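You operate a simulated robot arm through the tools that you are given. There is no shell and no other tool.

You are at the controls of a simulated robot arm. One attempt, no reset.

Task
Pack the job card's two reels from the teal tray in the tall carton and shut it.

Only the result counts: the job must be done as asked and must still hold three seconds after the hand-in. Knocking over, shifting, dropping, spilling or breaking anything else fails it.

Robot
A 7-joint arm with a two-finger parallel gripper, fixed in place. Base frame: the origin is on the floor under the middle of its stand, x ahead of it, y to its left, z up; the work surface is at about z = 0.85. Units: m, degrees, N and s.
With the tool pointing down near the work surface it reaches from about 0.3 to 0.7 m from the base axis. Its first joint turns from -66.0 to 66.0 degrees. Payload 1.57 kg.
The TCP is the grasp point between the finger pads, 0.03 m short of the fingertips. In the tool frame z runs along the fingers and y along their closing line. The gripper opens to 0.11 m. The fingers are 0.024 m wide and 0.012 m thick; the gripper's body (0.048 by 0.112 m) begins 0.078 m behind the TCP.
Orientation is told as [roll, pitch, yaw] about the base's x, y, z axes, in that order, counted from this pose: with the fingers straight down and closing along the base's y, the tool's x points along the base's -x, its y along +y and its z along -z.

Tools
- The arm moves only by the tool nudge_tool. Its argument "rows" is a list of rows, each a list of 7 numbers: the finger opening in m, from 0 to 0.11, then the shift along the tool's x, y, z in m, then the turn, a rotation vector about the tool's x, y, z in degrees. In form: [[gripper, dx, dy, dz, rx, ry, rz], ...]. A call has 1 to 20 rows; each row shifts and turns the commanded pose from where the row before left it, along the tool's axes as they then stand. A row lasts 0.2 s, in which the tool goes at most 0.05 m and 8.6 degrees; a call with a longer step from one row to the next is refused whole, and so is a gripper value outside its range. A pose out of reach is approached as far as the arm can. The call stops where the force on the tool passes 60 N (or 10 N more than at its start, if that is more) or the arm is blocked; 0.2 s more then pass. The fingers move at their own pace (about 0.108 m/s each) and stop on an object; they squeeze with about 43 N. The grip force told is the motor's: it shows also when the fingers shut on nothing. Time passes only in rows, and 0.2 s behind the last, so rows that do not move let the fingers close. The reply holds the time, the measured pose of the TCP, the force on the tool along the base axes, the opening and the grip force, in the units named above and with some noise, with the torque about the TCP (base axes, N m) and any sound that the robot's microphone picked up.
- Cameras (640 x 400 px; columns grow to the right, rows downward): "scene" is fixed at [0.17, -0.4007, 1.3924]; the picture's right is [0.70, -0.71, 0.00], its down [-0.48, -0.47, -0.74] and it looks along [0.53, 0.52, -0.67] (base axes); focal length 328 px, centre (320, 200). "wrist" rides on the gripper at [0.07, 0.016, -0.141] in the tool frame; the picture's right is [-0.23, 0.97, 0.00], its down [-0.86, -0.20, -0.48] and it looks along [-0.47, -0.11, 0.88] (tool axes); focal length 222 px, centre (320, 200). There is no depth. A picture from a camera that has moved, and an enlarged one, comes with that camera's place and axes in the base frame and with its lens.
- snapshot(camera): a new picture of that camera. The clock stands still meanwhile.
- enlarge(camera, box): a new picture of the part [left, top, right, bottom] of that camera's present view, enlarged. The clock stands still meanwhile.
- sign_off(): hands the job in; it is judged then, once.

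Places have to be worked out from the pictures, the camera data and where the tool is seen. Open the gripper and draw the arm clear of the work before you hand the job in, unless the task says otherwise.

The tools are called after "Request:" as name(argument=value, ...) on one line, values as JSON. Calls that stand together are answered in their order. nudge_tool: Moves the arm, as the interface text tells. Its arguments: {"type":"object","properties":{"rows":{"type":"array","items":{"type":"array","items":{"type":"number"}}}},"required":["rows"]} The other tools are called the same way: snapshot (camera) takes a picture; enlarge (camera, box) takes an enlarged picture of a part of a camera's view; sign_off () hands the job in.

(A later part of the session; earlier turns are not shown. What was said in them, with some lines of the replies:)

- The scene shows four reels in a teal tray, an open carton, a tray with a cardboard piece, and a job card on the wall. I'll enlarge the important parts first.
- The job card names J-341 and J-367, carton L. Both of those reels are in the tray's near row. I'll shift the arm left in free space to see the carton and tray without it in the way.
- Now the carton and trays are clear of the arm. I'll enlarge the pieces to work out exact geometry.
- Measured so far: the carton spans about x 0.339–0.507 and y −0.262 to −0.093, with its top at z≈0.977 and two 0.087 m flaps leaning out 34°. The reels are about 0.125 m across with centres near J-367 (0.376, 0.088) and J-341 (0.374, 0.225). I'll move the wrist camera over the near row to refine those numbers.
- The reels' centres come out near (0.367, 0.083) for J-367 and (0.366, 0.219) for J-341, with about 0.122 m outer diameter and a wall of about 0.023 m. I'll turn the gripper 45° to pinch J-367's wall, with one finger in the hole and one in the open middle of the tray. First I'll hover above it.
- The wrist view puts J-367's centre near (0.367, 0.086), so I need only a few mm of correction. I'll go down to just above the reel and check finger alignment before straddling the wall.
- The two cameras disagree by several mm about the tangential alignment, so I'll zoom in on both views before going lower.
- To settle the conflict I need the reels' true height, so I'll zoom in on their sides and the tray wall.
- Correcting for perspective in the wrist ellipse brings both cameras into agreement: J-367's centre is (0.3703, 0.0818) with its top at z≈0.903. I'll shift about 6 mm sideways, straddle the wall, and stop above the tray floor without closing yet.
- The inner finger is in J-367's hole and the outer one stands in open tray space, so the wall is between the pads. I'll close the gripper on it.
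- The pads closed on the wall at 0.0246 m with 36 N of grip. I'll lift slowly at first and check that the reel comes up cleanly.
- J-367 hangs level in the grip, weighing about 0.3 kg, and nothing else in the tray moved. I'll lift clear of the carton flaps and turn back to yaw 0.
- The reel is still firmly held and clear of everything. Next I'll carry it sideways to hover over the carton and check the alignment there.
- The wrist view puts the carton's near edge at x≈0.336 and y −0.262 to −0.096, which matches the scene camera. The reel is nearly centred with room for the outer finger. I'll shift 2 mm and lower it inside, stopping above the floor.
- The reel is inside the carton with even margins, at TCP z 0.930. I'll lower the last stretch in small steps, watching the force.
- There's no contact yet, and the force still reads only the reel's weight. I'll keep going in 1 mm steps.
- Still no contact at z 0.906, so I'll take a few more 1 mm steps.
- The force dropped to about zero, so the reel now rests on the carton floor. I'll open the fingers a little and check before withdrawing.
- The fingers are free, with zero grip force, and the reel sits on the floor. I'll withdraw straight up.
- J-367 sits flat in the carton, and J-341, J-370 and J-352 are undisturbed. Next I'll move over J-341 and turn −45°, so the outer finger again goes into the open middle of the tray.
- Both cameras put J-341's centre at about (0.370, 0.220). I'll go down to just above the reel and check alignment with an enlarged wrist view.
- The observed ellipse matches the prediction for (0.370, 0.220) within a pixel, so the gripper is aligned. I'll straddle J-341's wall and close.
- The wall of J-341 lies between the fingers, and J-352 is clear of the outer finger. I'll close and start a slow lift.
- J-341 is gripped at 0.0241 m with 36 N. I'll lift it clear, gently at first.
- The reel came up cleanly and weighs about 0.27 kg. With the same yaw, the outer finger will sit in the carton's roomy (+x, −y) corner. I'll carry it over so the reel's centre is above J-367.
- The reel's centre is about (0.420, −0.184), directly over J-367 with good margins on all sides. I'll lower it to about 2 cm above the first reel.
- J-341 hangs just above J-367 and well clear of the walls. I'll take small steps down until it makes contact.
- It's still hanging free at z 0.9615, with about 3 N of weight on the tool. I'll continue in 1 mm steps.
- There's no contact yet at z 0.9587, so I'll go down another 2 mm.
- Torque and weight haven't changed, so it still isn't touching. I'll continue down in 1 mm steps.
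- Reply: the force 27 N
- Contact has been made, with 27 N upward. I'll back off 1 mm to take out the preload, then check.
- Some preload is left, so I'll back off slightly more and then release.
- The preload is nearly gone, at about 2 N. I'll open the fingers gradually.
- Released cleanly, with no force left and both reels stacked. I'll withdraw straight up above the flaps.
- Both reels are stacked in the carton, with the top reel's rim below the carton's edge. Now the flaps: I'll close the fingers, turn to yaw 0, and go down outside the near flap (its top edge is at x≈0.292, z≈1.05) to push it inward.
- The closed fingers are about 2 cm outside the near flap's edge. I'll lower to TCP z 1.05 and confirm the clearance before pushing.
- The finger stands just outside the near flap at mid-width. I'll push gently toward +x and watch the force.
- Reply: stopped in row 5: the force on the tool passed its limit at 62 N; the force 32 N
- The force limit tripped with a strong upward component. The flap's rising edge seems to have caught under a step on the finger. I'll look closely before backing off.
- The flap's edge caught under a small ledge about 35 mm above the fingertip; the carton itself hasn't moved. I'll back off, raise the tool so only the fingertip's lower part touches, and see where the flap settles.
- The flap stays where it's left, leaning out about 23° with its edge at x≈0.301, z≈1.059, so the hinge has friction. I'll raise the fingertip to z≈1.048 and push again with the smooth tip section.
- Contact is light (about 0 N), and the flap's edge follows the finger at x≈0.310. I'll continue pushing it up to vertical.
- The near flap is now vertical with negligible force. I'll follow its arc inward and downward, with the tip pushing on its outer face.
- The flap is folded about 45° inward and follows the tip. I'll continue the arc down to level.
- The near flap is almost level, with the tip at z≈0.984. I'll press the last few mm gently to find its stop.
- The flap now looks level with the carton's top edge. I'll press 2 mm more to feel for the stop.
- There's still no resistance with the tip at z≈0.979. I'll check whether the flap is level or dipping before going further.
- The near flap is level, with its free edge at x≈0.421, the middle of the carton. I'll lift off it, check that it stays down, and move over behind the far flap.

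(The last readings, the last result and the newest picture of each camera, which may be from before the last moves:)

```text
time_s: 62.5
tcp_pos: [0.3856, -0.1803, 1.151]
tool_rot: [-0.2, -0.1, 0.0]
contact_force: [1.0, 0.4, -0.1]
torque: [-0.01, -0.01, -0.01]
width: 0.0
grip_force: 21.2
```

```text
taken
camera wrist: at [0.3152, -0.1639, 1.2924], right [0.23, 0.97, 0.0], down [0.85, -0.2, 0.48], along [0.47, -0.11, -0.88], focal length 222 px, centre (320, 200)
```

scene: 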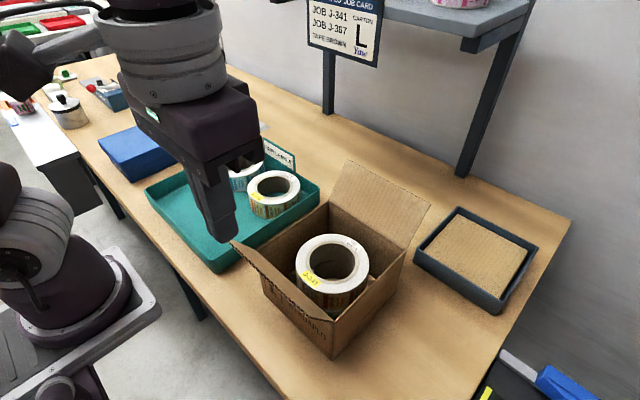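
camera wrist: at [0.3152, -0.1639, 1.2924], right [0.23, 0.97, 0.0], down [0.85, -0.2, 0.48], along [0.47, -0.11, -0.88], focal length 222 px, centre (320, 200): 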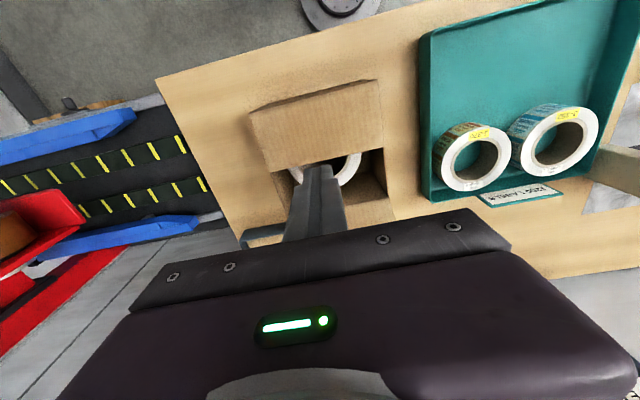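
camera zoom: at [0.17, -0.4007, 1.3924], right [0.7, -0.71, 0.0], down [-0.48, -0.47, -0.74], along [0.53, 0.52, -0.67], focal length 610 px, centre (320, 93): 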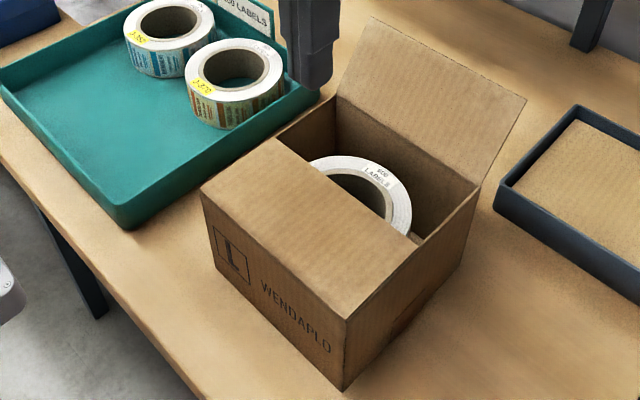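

The near flap stays down on its own. I'll move across at safe height to beyond the far flap.

Request:
nudge_tool(rows=[[0.0, -0.034, 0, 0, 0, 0, 0], [0.0, -0.034, 0, 0, 0, 0, 0], [0.0, -0.034, 0, 0, 0, 0, 0], [0.0, -0.034, 0, 0, 0, 0, 0], [0.0, -0.034, 0, 0, 0, 0, 0], [0.0, -0.034, 0, 0, 0, 0, 0], [0.0, 0, 0, 0, 0, 0, 0]])

Request:
snapshot(camera="scene")

Request:
snapshot(camera="wrist")

```text
time_s: 64.1
tcp_pos: [0.5897, -0.18, 1.1503]
tool_rot: [-0.1, 0.1, 0.0]
contact_force: [-0.9, 0.1, 0.3]
torque: [-0.02, 0.01, 0.02]
width: 0.0
grip_force: 21.7
```

```text
taken
```

scene: 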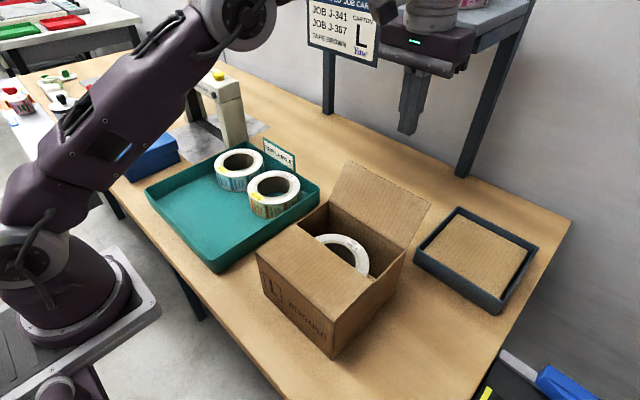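

```text
taken
camera wrist: at [0.5199, -0.1636, 1.2914], right [0.23, 0.97, 0.0], down [0.85, -0.2, 0.48], along [0.47, -0.11, -0.88], focal length 222 px, centre (320, 200)
```

wrist: 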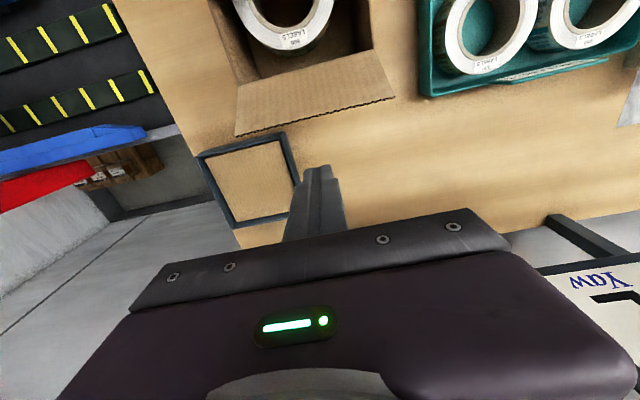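

The far flap's top edge is at x≈0.553, and the finger is about 25 mm beyond it. I'll go down to tip z≈1.04, just below that edge, and then start pushing toward −x.

Request:
nudge_tool(rows=[[0.0, 0, 0, 0.02, 0, 0, 0], [0.0, 0, 0, 0.02, 0, 0, 0], [0.0, 0, 0, 0.02, 0, 0, 0], [0.0, 0, 0, 0.018, 0, 0, 0], [0.0, 0, 0, 0, 0, 0, 0]])

Request:
enlarge(camera="scene", box=[280, 90, 480, 290])

Request:
snapshot(camera="wrist")

```text
time_s: 65.3
tcp_pos: [0.5904, -0.1804, 1.073]
tool_rot: [-0.1, -0.1, 0.0]
contact_force: [0.0, 0.3, -0.6]
torque: [-0.02, 0.01, -0.02]
width: 0.0001
grip_force: 21.2
```

```text
2.00 times, centred on (380, 190) of scene
camera zoom: at [0.17, -0.4007, 1.3924], right [0.7, -0.71, 0.0], down [-0.48, -0.47, -0.74], along [0.53, 0.52, -0.67], focal length 656 px, centre (200, 220)
```

zoom: 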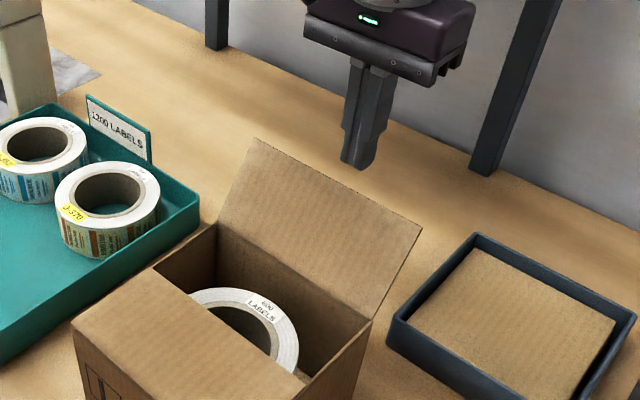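

```text
taken
camera wrist: at [0.5193, -0.1636, 1.2137], right [0.23, 0.97, 0.0], down [0.85, -0.2, 0.48], along [0.47, -0.11, -0.88], focal length 222 px, centre (320, 200)
```

wrist: 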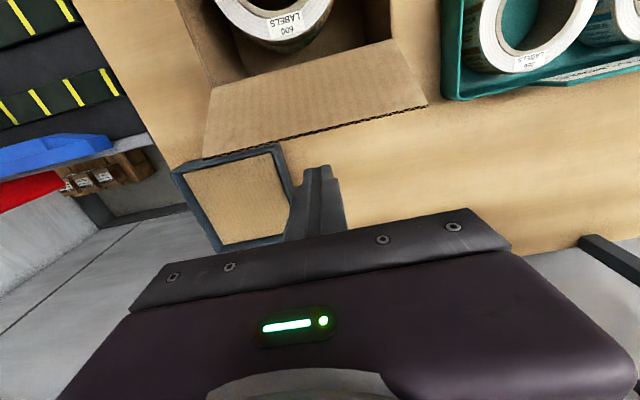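

The edge is at z≈1.047, so I'll lower 5 mm more for a positive overlap, then push toward −x while rising slightly with the flap's edge.

Request:
nudge_tool(rows=[[0.0, 0, 0, 0.005, 0, 0, 0], [0.0, 0.01, 0, 0, 0, 0, 0], [0.0, 0.01, 0, 0, 0, 0, 0], [0.0, 0.007, 0, -0.0012, 0, 0, 0], [0.0, 0.007, 0, -0.0015, 0, 0, 0], [0.0, 0.007, 0, -0.0015, 0, 0, 0], [0.0, 0, 0, 0, 0, 0, 0]])

Request:
enlarge(camera="scene", box=[280, 90, 480, 290])

Request:
snapshot(camera="wrist")

```text
time_s: 66.9
tcp_pos: [0.5485, -0.1798, 1.0741]
tool_rot: [-0.1, -0.1, 0.0]
contact_force: [0.5, 0.2, 0.1]
torque: [0.0, -0.01, -0.02]
width: 0.0
grip_force: 21.5
```

```text
2.00 times, centred on (380, 190) of scene
camera zoom: at [0.17, -0.4007, 1.3924], right [0.7, -0.71, 0.0], down [-0.48, -0.47, -0.74], along [0.53, 0.52, -0.67], focal length 656 px, centre (200, 220)
```

zoom: 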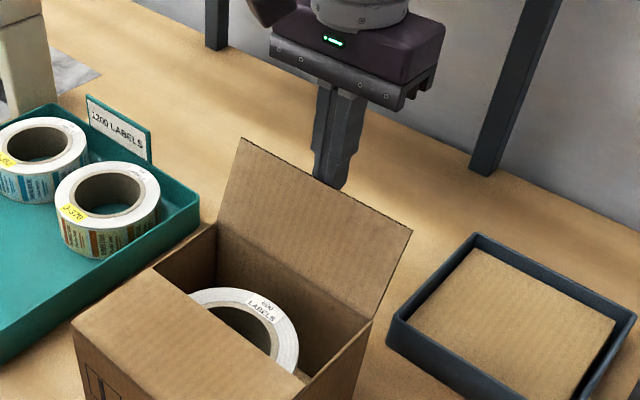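

```text
taken
camera wrist: at [0.4776, -0.1639, 1.2132], right [0.23, 0.97, 0.0], down [0.85, -0.2, 0.48], along [0.47, -0.11, -0.88], focal length 222 px, centre (320, 200)
```

wrist: 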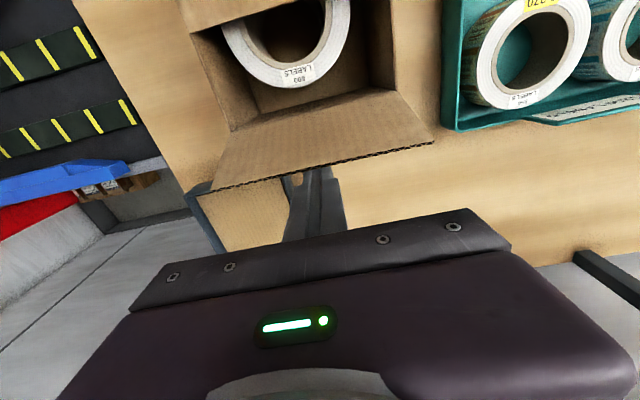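

The flap is moving freely with no force. I'll continue to vertical.

Request:
nudge_tool(rows=[[0.0, 0.007, 0, -0.0012, 0, 0, 0], [0.0, 0.007, 0, -0.0012, 0, 0, 0], [0.0, 0.007, 0, -0.001, 0, 0, 0], [0.0, 0.007, 0, -0.0005, 0, 0, 0], [0.0, 0.007, 0, 0, 0, 0, 0], [0.0, 0, 0, 0, 0, 0, 0]])

Request:
enlarge(camera="scene", box=[240, 90, 480, 365])

Request:
snapshot(camera="wrist")

```text
time_s: 68.3
tcp_pos: [0.5129, -0.1808, 1.0765]
tool_rot: [-0.1, -0.2, 0.0]
contact_force: [0.4, -0.3, -0.3]
torque: [0.05, 0.0, -0.03]
width: 0.0
grip_force: 21.4
```

```text
1.45 times, centred on (360, 228) of scene
camera zoom: at [0.17, -0.4007, 1.3924], right [0.7, -0.71, 0.0], down [-0.48, -0.47, -0.74], along [0.53, 0.52, -0.67], focal length 477 px, centre (262, 160)
```

zoom: 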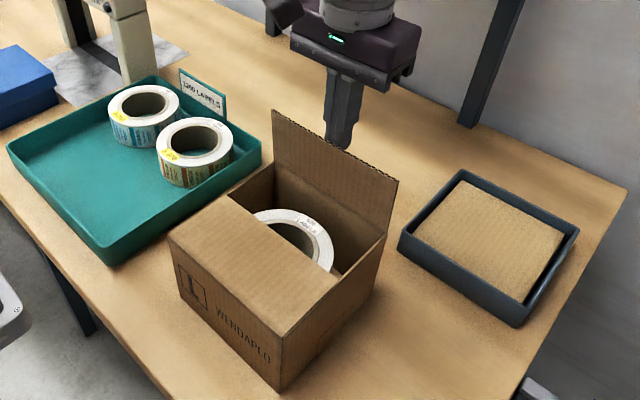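

```text
taken
camera wrist: at [0.443, -0.164, 1.2174], right [0.23, 0.97, 0.0], down [0.85, -0.2, 0.48], along [0.47, -0.11, -0.88], focal length 222 px, centre (320, 200)
```

wrist: 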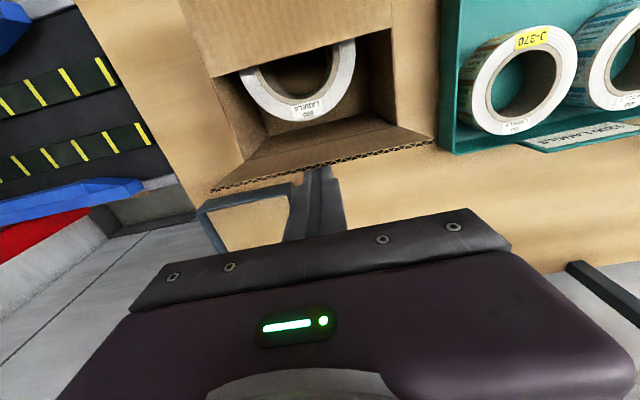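

The far flap is about vertical. I'll follow its arc inward and downward the same way.

Request:
nudge_tool(rows=[[0.0, 0.0078, 0, 0.0014, 0, 0, 0], [0.0, 0.0077, 0, 0.0014, 0, 0, 0], [0.0, 0.008, 0, 0.0038, 0, 0, 0], [0.0, 0.0079, 0, 0.0039, 0, 0, 0], [0.0, 0.0063, 0, 0.006, 0, 0, 0], [0.0, 0.0062, 0, 0.006, 0, 0, 0], [0.0, 0, 0, 0, 0, 0, 0]])

Request:
enlarge(camera="scene", box=[240, 90, 480, 365])

Request:
snapshot(camera="wrist")

```text
time_s: 69.9
tcp_pos: [0.4679, -0.1819, 1.0532]
tool_rot: [-0.1, 0.0, 0.0]
contact_force: [0.1, -0.2, 0.0]
torque: [0.0, -0.02, 0.01]
width: 0.0
grip_force: 21.4
```

```text
1.45 times, centred on (360, 228) of scene
camera zoom: at [0.17, -0.4007, 1.3924], right [0.7, -0.71, 0.0], down [-0.48, -0.47, -0.74], along [0.53, 0.52, -0.67], focal length 477 px, centre (262, 160)
```

zoom: 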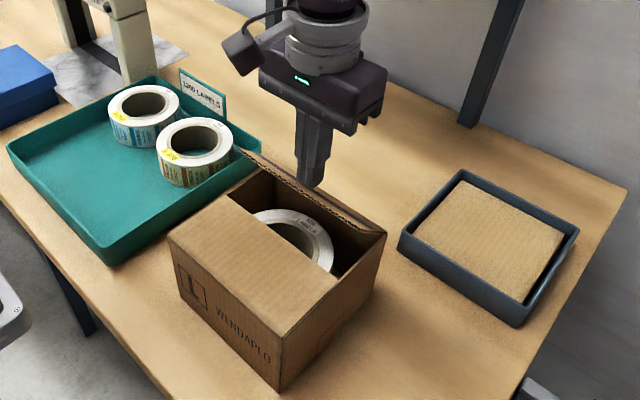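

```text
taken
camera wrist: at [0.3987, -0.1641, 1.1947], right [0.23, 0.97, 0.0], down [0.85, -0.2, 0.48], along [0.47, -0.11, -0.88], focal length 222 px, centre (320, 200)
```

wrist: 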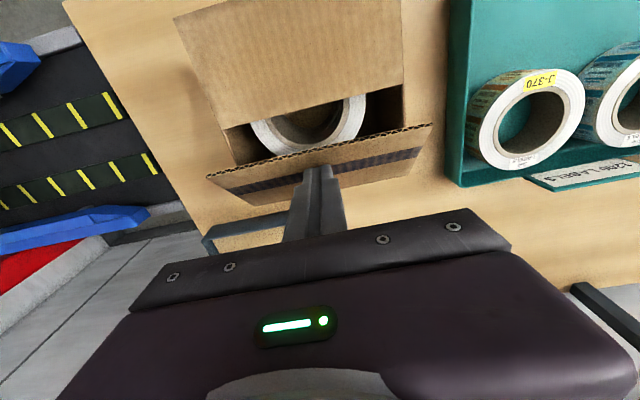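

The far flap is folded about 45° inward. There's a dark band on its outer face that I want to see more closely before continuing.

Request:
enlarge(camera="wrist", box=[190, 80, 450, 240])

Request:
enlarge(camera="scene", box=[310, 180, 406, 270])

```text
2.46 times, centred on (320, 160) of wrist
camera zoom: at [0.3987, -0.1641, 1.1947], right [0.23, 0.97, 0.0], down [0.85, -0.2, 0.48], along [0.47, -0.11, -0.88], focal length 547 px, centre (320, 298)
```

zoom: 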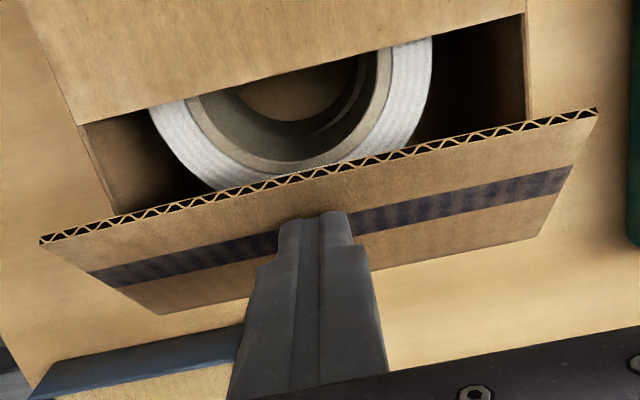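

```text
4.44 times, centred on (358, 225) of scene
camera zoom: at [0.17, -0.4007, 1.3924], right [0.7, -0.71, 0.0], down [-0.48, -0.47, -0.74], along [0.53, 0.52, -0.67], focal length 1458 px, centre (151, 89)
```

zoom: 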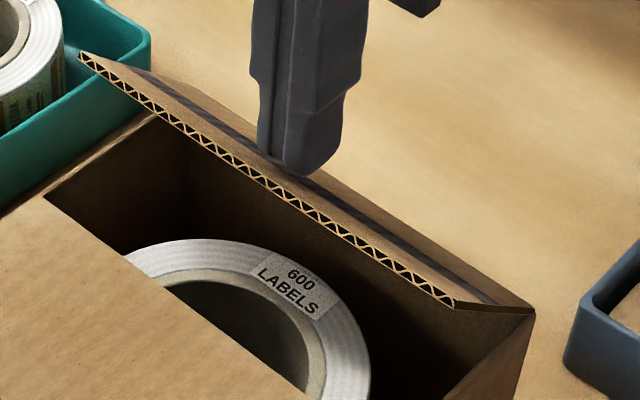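

It's only a printed stripe. I'll continue the arc down to level.

Request:
nudge_tool(rows=[[0.0, 0.0043, 0, 0.0072, 0, 0, 0], [0.0, 0.0043, 0, 0.0073, 0, 0, 0], [0.0, 0.0027, 0, 0.0077, 0, 0, 0], [0.0, 0.0026, 0, 0.0073, 0, 0, 0], [0.0, 0.001, 0, 0.004, 0, 0, 0], [0.0, 0.0005, 0, 0.002, 0, 0, 0], [0.0, 0, 0, 0, 0, 0, 0]])

Request:
enlarge(camera="scene", box=[240, 150, 440, 365])

Request:
enlarge(camera="wrist", box=[190, 80, 450, 240])

```text
time_s: 71.5
tcp_pos: [0.454, -0.1802, 1.0173]
tool_rot: [-0.1, 0.0, 0.0]
contact_force: [-0.1, 0.0, -0.9]
torque: [-0.01, 0.01, 0.01]
width: 0.0
grip_force: 21.4
```

```text
1.86 times, centred on (340, 258) of scene
camera zoom: at [0.17, -0.4007, 1.3924], right [0.7, -0.71, 0.0], down [-0.48, -0.47, -0.74], along [0.53, 0.52, -0.67], focal length 610 px, centre (283, 93)
```

zoom: 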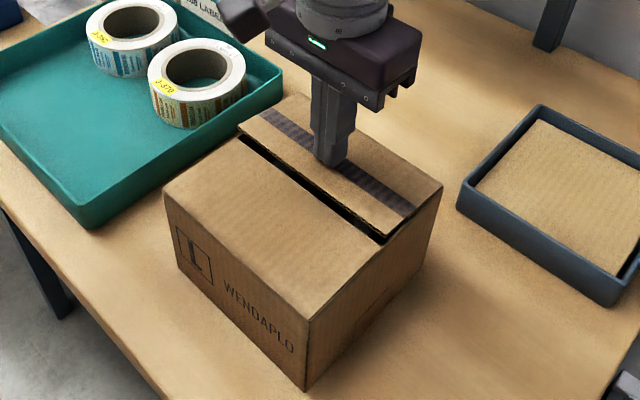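

```text
2.46 times, centred on (320, 160) of wrist
camera zoom: at [0.3834, -0.1641, 1.1587], right [0.23, 0.97, 0.0], down [0.85, -0.2, 0.48], along [0.47, -0.11, -0.88], focal length 547 px, centre (320, 298)
```

zoom: 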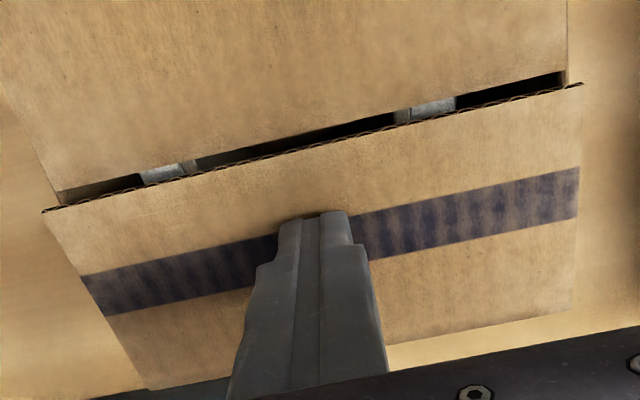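

Nearly shut, with the far flap still a few mm proud. I'll press down gently in small steps.

Request:
nudge_tool(rows=[[0.0, 0, 0, 0.0025, 0, 0, 0], [0.0, 0, 0, 0.0025, 0, 0, 0], [0.0, 0, 0, 0.002, 0, 0, 0], [0.0, 0, 0, 0, 0, 0, 0]])

Request:
enlarge(camera="scene", box=[240, 150, 440, 365])

Request:
enlarge(camera="wrist", box=[190, 80, 450, 240])

```text
time_s: 72.5
tcp_pos: [0.4538, -0.1812, 1.0115]
tool_rot: [-0.1, 0.0, 0.0]
contact_force: [0.2, -0.9, -0.8]
torque: [0.01, -0.02, -0.01]
width: 0.0002
grip_force: 21.1
```

```text
1.86 times, centred on (340, 258) of scene
camera zoom: at [0.17, -0.4007, 1.3924], right [0.7, -0.71, 0.0], down [-0.48, -0.47, -0.74], along [0.53, 0.52, -0.67], focal length 610 px, centre (283, 93)
```

zoom: 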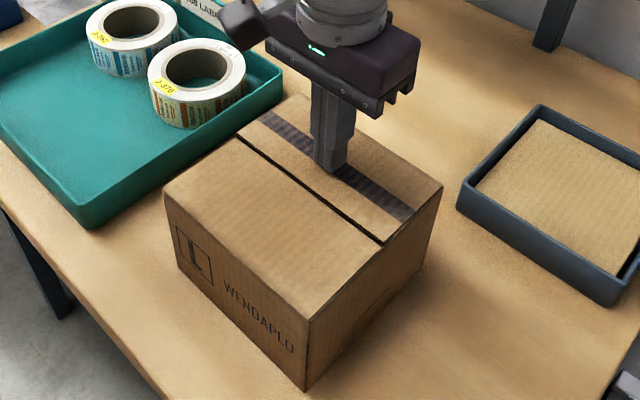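

```text
2.46 times, centred on (320, 160) of wrist
camera zoom: at [0.3837, -0.1639, 1.1519], right [0.23, 0.97, 0.0], down [0.85, -0.2, 0.48], along [0.47, -0.11, -0.88], focal length 547 px, centre (320, 298)
```

zoom: 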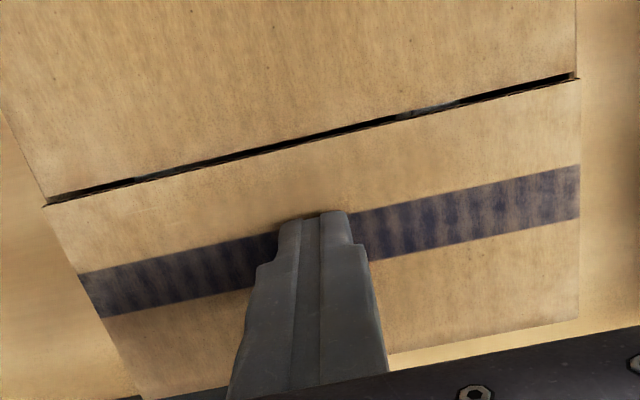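

There's a small, even seam between the flaps now. I'll bring the far flap to the same level as the near one (TCP z≈1.009).

Request:
nudge_tool(rows=[[0.0, 0, 0, 0.0013, 0, 0, 0], [0.0, 0, 0, 0.0012, 0, 0, 0], [0.0, 0, 0, 0, 0, 0, 0]])

Request:
enlarge(camera="wrist", box=[190, 80, 450, 240])

Request:
enlarge(camera="scene", box=[300, 200, 410, 300])

```text
time_s: 73.3
tcp_pos: [0.4545, -0.1805, 1.0086]
tool_rot: [0.0, -0.1, 0.0]
contact_force: [-0.9, -0.6, 3.9]
torque: [0.0, 0.04, -0.03]
width: 0.0003
grip_force: 20.8
```

```text
2.46 times, centred on (320, 160) of wrist
camera zoom: at [0.3838, -0.1639, 1.1498], right [0.23, 0.97, 0.0], down [0.85, -0.2, 0.48], along [0.47, -0.11, -0.88], focal length 547 px, centre (320, 298)
```

zoom: 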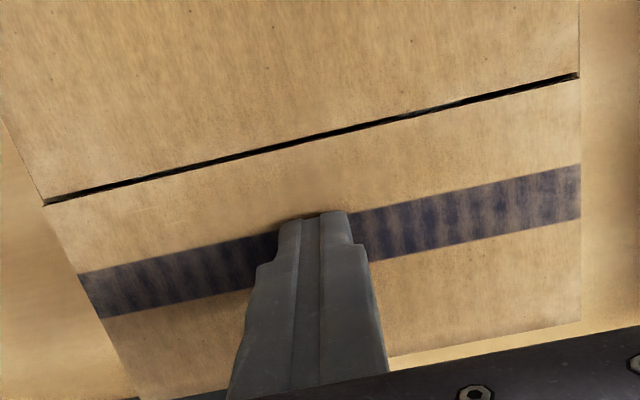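

```text
4.00 times, centred on (355, 250) of scene
camera zoom: at [0.1699, -0.4006, 1.3924], right [0.7, -0.71, 0.0], down [-0.48, -0.47, -0.74], along [0.53, 0.52, -0.67], focal length 1312 px, centre (180, 0)
```

zoom: 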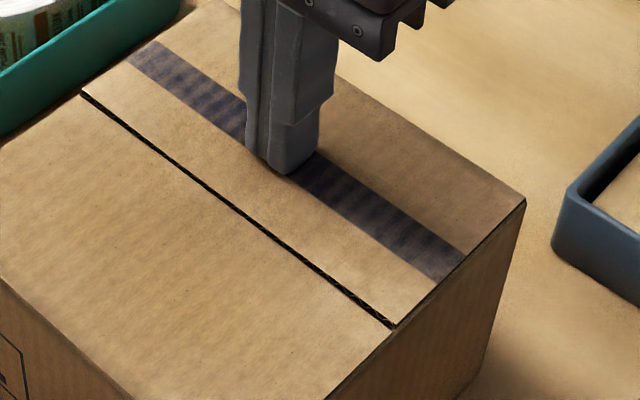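

A light 4 N reaction shows the far flap has reached its stop, flush with the top. I'll lift off and press the near flap once more, in case it's a fraction short of its stop.

Request:
nudge_tool(rows=[[0.0, 0, 0, -0.01, 0, 0, 0], [0.0, 0, 0, -0.025, 0, 0, 0], [0.0, 0.022, 0, 0, 0, 0, 0], [0.0, 0.022, 0, 0, 0, 0, 0], [0.0, 0.022, 0, 0, 0, 0, 0], [0.0, 0, 0, 0, 0, 0, 0]])

Request:
enlarge(camera="scene", box=[240, 150, 440, 365])

Request:
enlarge(camera="wrist", box=[190, 80, 450, 240])

```text
time_s: 74.7
tcp_pos: [0.3882, -0.18, 1.0435]
tool_rot: [-0.1, -0.1, 0.0]
contact_force: [0.5, 0.7, -0.1]
torque: [0.01, -0.03, 0.02]
width: 0.0
grip_force: 21.4
```

```text
1.86 times, centred on (340, 258) of scene
camera zoom: at [0.17, -0.4007, 1.3924], right [0.7, -0.71, 0.0], down [-0.48, -0.47, -0.74], along [0.53, 0.52, -0.67], focal length 610 px, centre (283, 93)
```

zoom: 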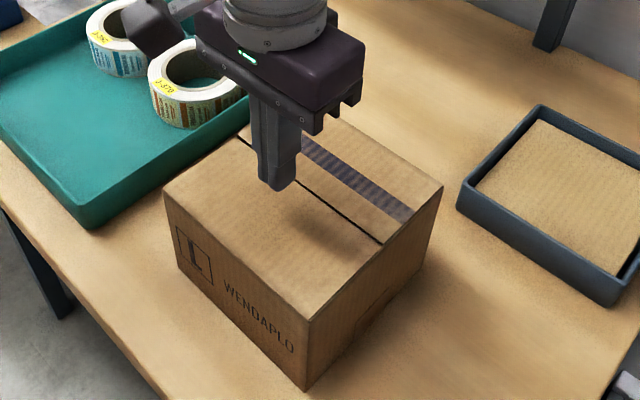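

```text
2.46 times, centred on (320, 160) of wrist
camera zoom: at [0.3178, -0.164, 1.1847], right [0.23, 0.97, 0.0], down [0.85, -0.2, 0.48], along [0.47, -0.11, -0.88], focal length 547 px, centre (320, 298)
```

zoom: 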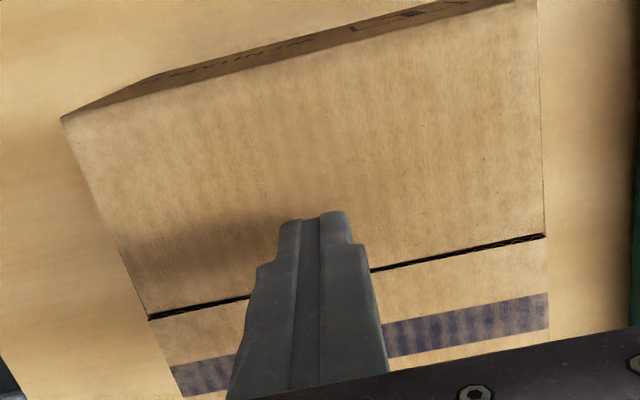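

Both flaps stay shut and flush. I'll tap the near flap gently to its stop.

Request:
nudge_tool(rows=[[0.0, 0, 0, 0.016, 0, 0, 0], [0.0, 0, 0, 0.016, 0, 0, 0], [0.0, 0, 0, 0.0015, 0, 0, 0], [0.0, 0, 0, 0.001, 0, 0, 0], [0.0, 0, 0, 0, 0, 0, 0]])

```text
time_s: 75.9
tcp_pos: [0.3877, -0.1799, 1.0084]
tool_rot: [-0.1, 0.1, 0.1]
contact_force: [0.0, -0.4, 1.0]
torque: [0.03, 0.05, 0.04]
width: 0.0
grip_force: 21.7
```

The force is still about 1 N, so I'll go another half millimetre or so to confirm the stop.

Request:
nudge_tool(rows=[[0.0, 0, 0, 0.0006, 0, 0, 0], [0.0, 0, 0, 0, 0, 0, 0]])

```text
time_s: 76.5
tcp_pos: [0.388, -0.1807, 1.009]
tool_rot: [-0.2, -0.1, -0.1]
contact_force: [-1.6, 1.6, 9.3]
torque: [0.02, 0.11, 0.0]
width: 0.0
grip_force: 21.6
```

A 9 N reaction confirms the near flap is on its stop too. I'll lift straight up, open the gripper well above the work, and draw the arm back.

Request:
nudge_tool(rows=[[0.0, 0, 0, -0.01, 0, 0, 0], [0.0, 0, 0, -0.025, 0, 0, 0], [0.0, 0, 0, -0.035, 0, 0, 0], [0.0, 0, 0, -0.035, 0, 0, 0], [0.0, 0, 0, -0.035, 0, 0, 0], [0.0, 0, 0, -0.035, 0, 0, 0], [0.0, 0, 0, -0.03, 0, 0, 0], [0.05, 0.025, 0.03, 0, 0, 0, 0], [0.11, 0.025, 0.035, 0, 0, 0, 0], [0.11, 0.025, 0.035, 0, 0, 0, 0], [0.11, 0.025, 0.035, 0, 0, 0, 0], [0.11, 0, 0.03, 0, 0, 0, 0], [0.11, 0, 0, 0, 0, 0, 0]])

Request:
snapshot(camera="scene")

Request:
snapshot(camera="wrist")

Request:
enlarge(camera="scene", box=[240, 150, 440, 365])

```text
time_s: 79.3
tcp_pos: [0.2875, -0.0152, 1.213]
tool_rot: [0.0, 0.1, 0.0]
contact_force: [1.3, 0.3, -0.3]
torque: [-0.02, -0.03, 0.0]
width: 0.11
grip_force: 0.1
```

```text
taken
```

scene: 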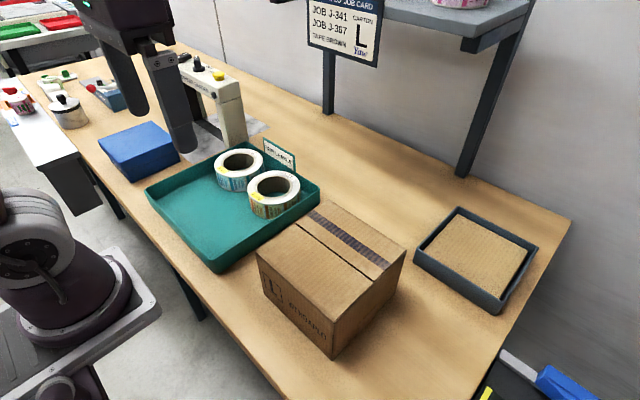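

```text
taken
camera wrist: at [0.2175, 0.0015, 1.3532], right [0.23, 0.97, 0.0], down [0.85, -0.2, 0.48], along [0.47, -0.11, -0.88], focal length 222 px, centre (320, 200)
```

wrist: 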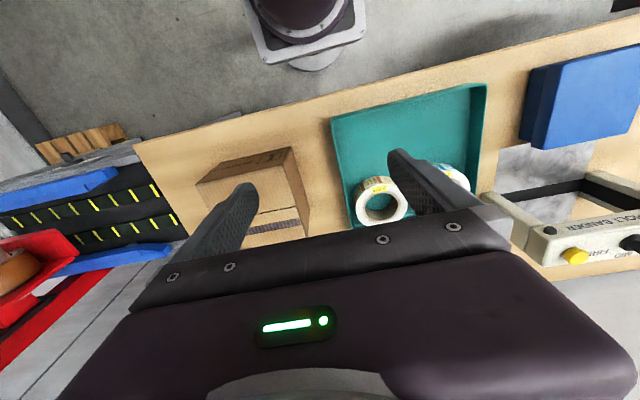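

```text
1.86 times, centred on (340, 258) of scene
camera zoom: at [0.17, -0.4007, 1.3924], right [0.7, -0.71, 0.0], down [-0.48, -0.47, -0.74], along [0.53, 0.52, -0.67], focal length 610 px, centre (283, 93)
```

zoom: 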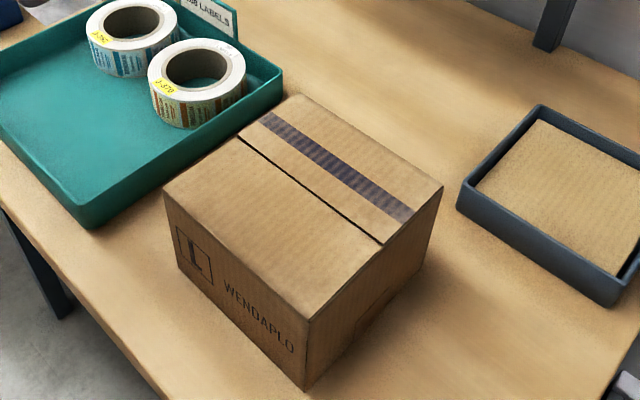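

The carton is shut and both flaps stay down. I'll compare the tray and its remaining reels against the first enlarged view before handing in.

Request:
enlarge(camera="scene", box=[135, 125, 335, 275])

Request:
enlarge(camera="scene", box=[220, 150, 440, 365])

```text
2.67 times, centred on (235, 200) of scene
camera zoom: at [0.17, -0.4007, 1.3924], right [0.7, -0.71, 0.0], down [-0.48, -0.47, -0.74], along [0.53, 0.52, -0.67], focal length 875 px, centre (547, 200)
```

zoom: 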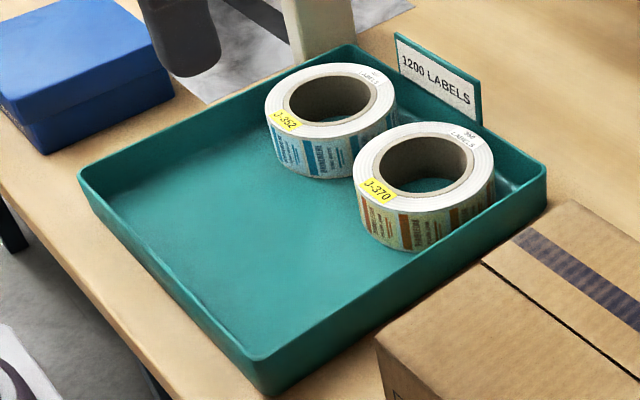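

```text
1.86 times, centred on (330, 258) of scene
camera zoom: at [0.17, -0.4007, 1.3924], right [0.7, -0.71, 0.0], down [-0.48, -0.47, -0.74], along [0.53, 0.52, -0.67], focal length 610 px, centre (301, 93)
```

zoom: 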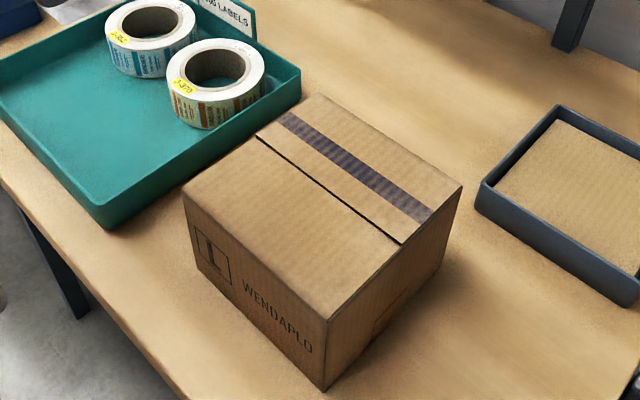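

The tray, J-352, J-370, the grey tray and the carton are all at the same pixels as at the start. J-341 and J-367 are inside the carton, both flaps are flush, the gripper is open and the arm is clear. I'm handing in the job.

Request:
sign_off()

```text
The job is handed in.
```

J-341 and J-367 are packed in the tall carton (marked L, as on the job card), and the carton is shut. I've handed the job in, but I haven't seen the judgement.

- **Packing:** the reels are stacked, J-367 on the carton floor and J-341 on top. Both sit below the carton's top edge.
- **Closing:** both flaps are folded flush and pressed to their stops. They stayed down after I lifted off. I didn't apply any tape; the card says "Tape brown", but you only asked for the carton to be shut.
- **One hitch:** on the first push, the near flap caught on a ledge on the finger and the force limit stopped the arm at 62 N. I backed off and closed it from a slightly higher position. The carton didn't visibly move.
- **Everything else:** in before-and-after pictures, J-352, J-370, both trays and the carton are where they started.

The gripper is open and the arm is drawn clear.
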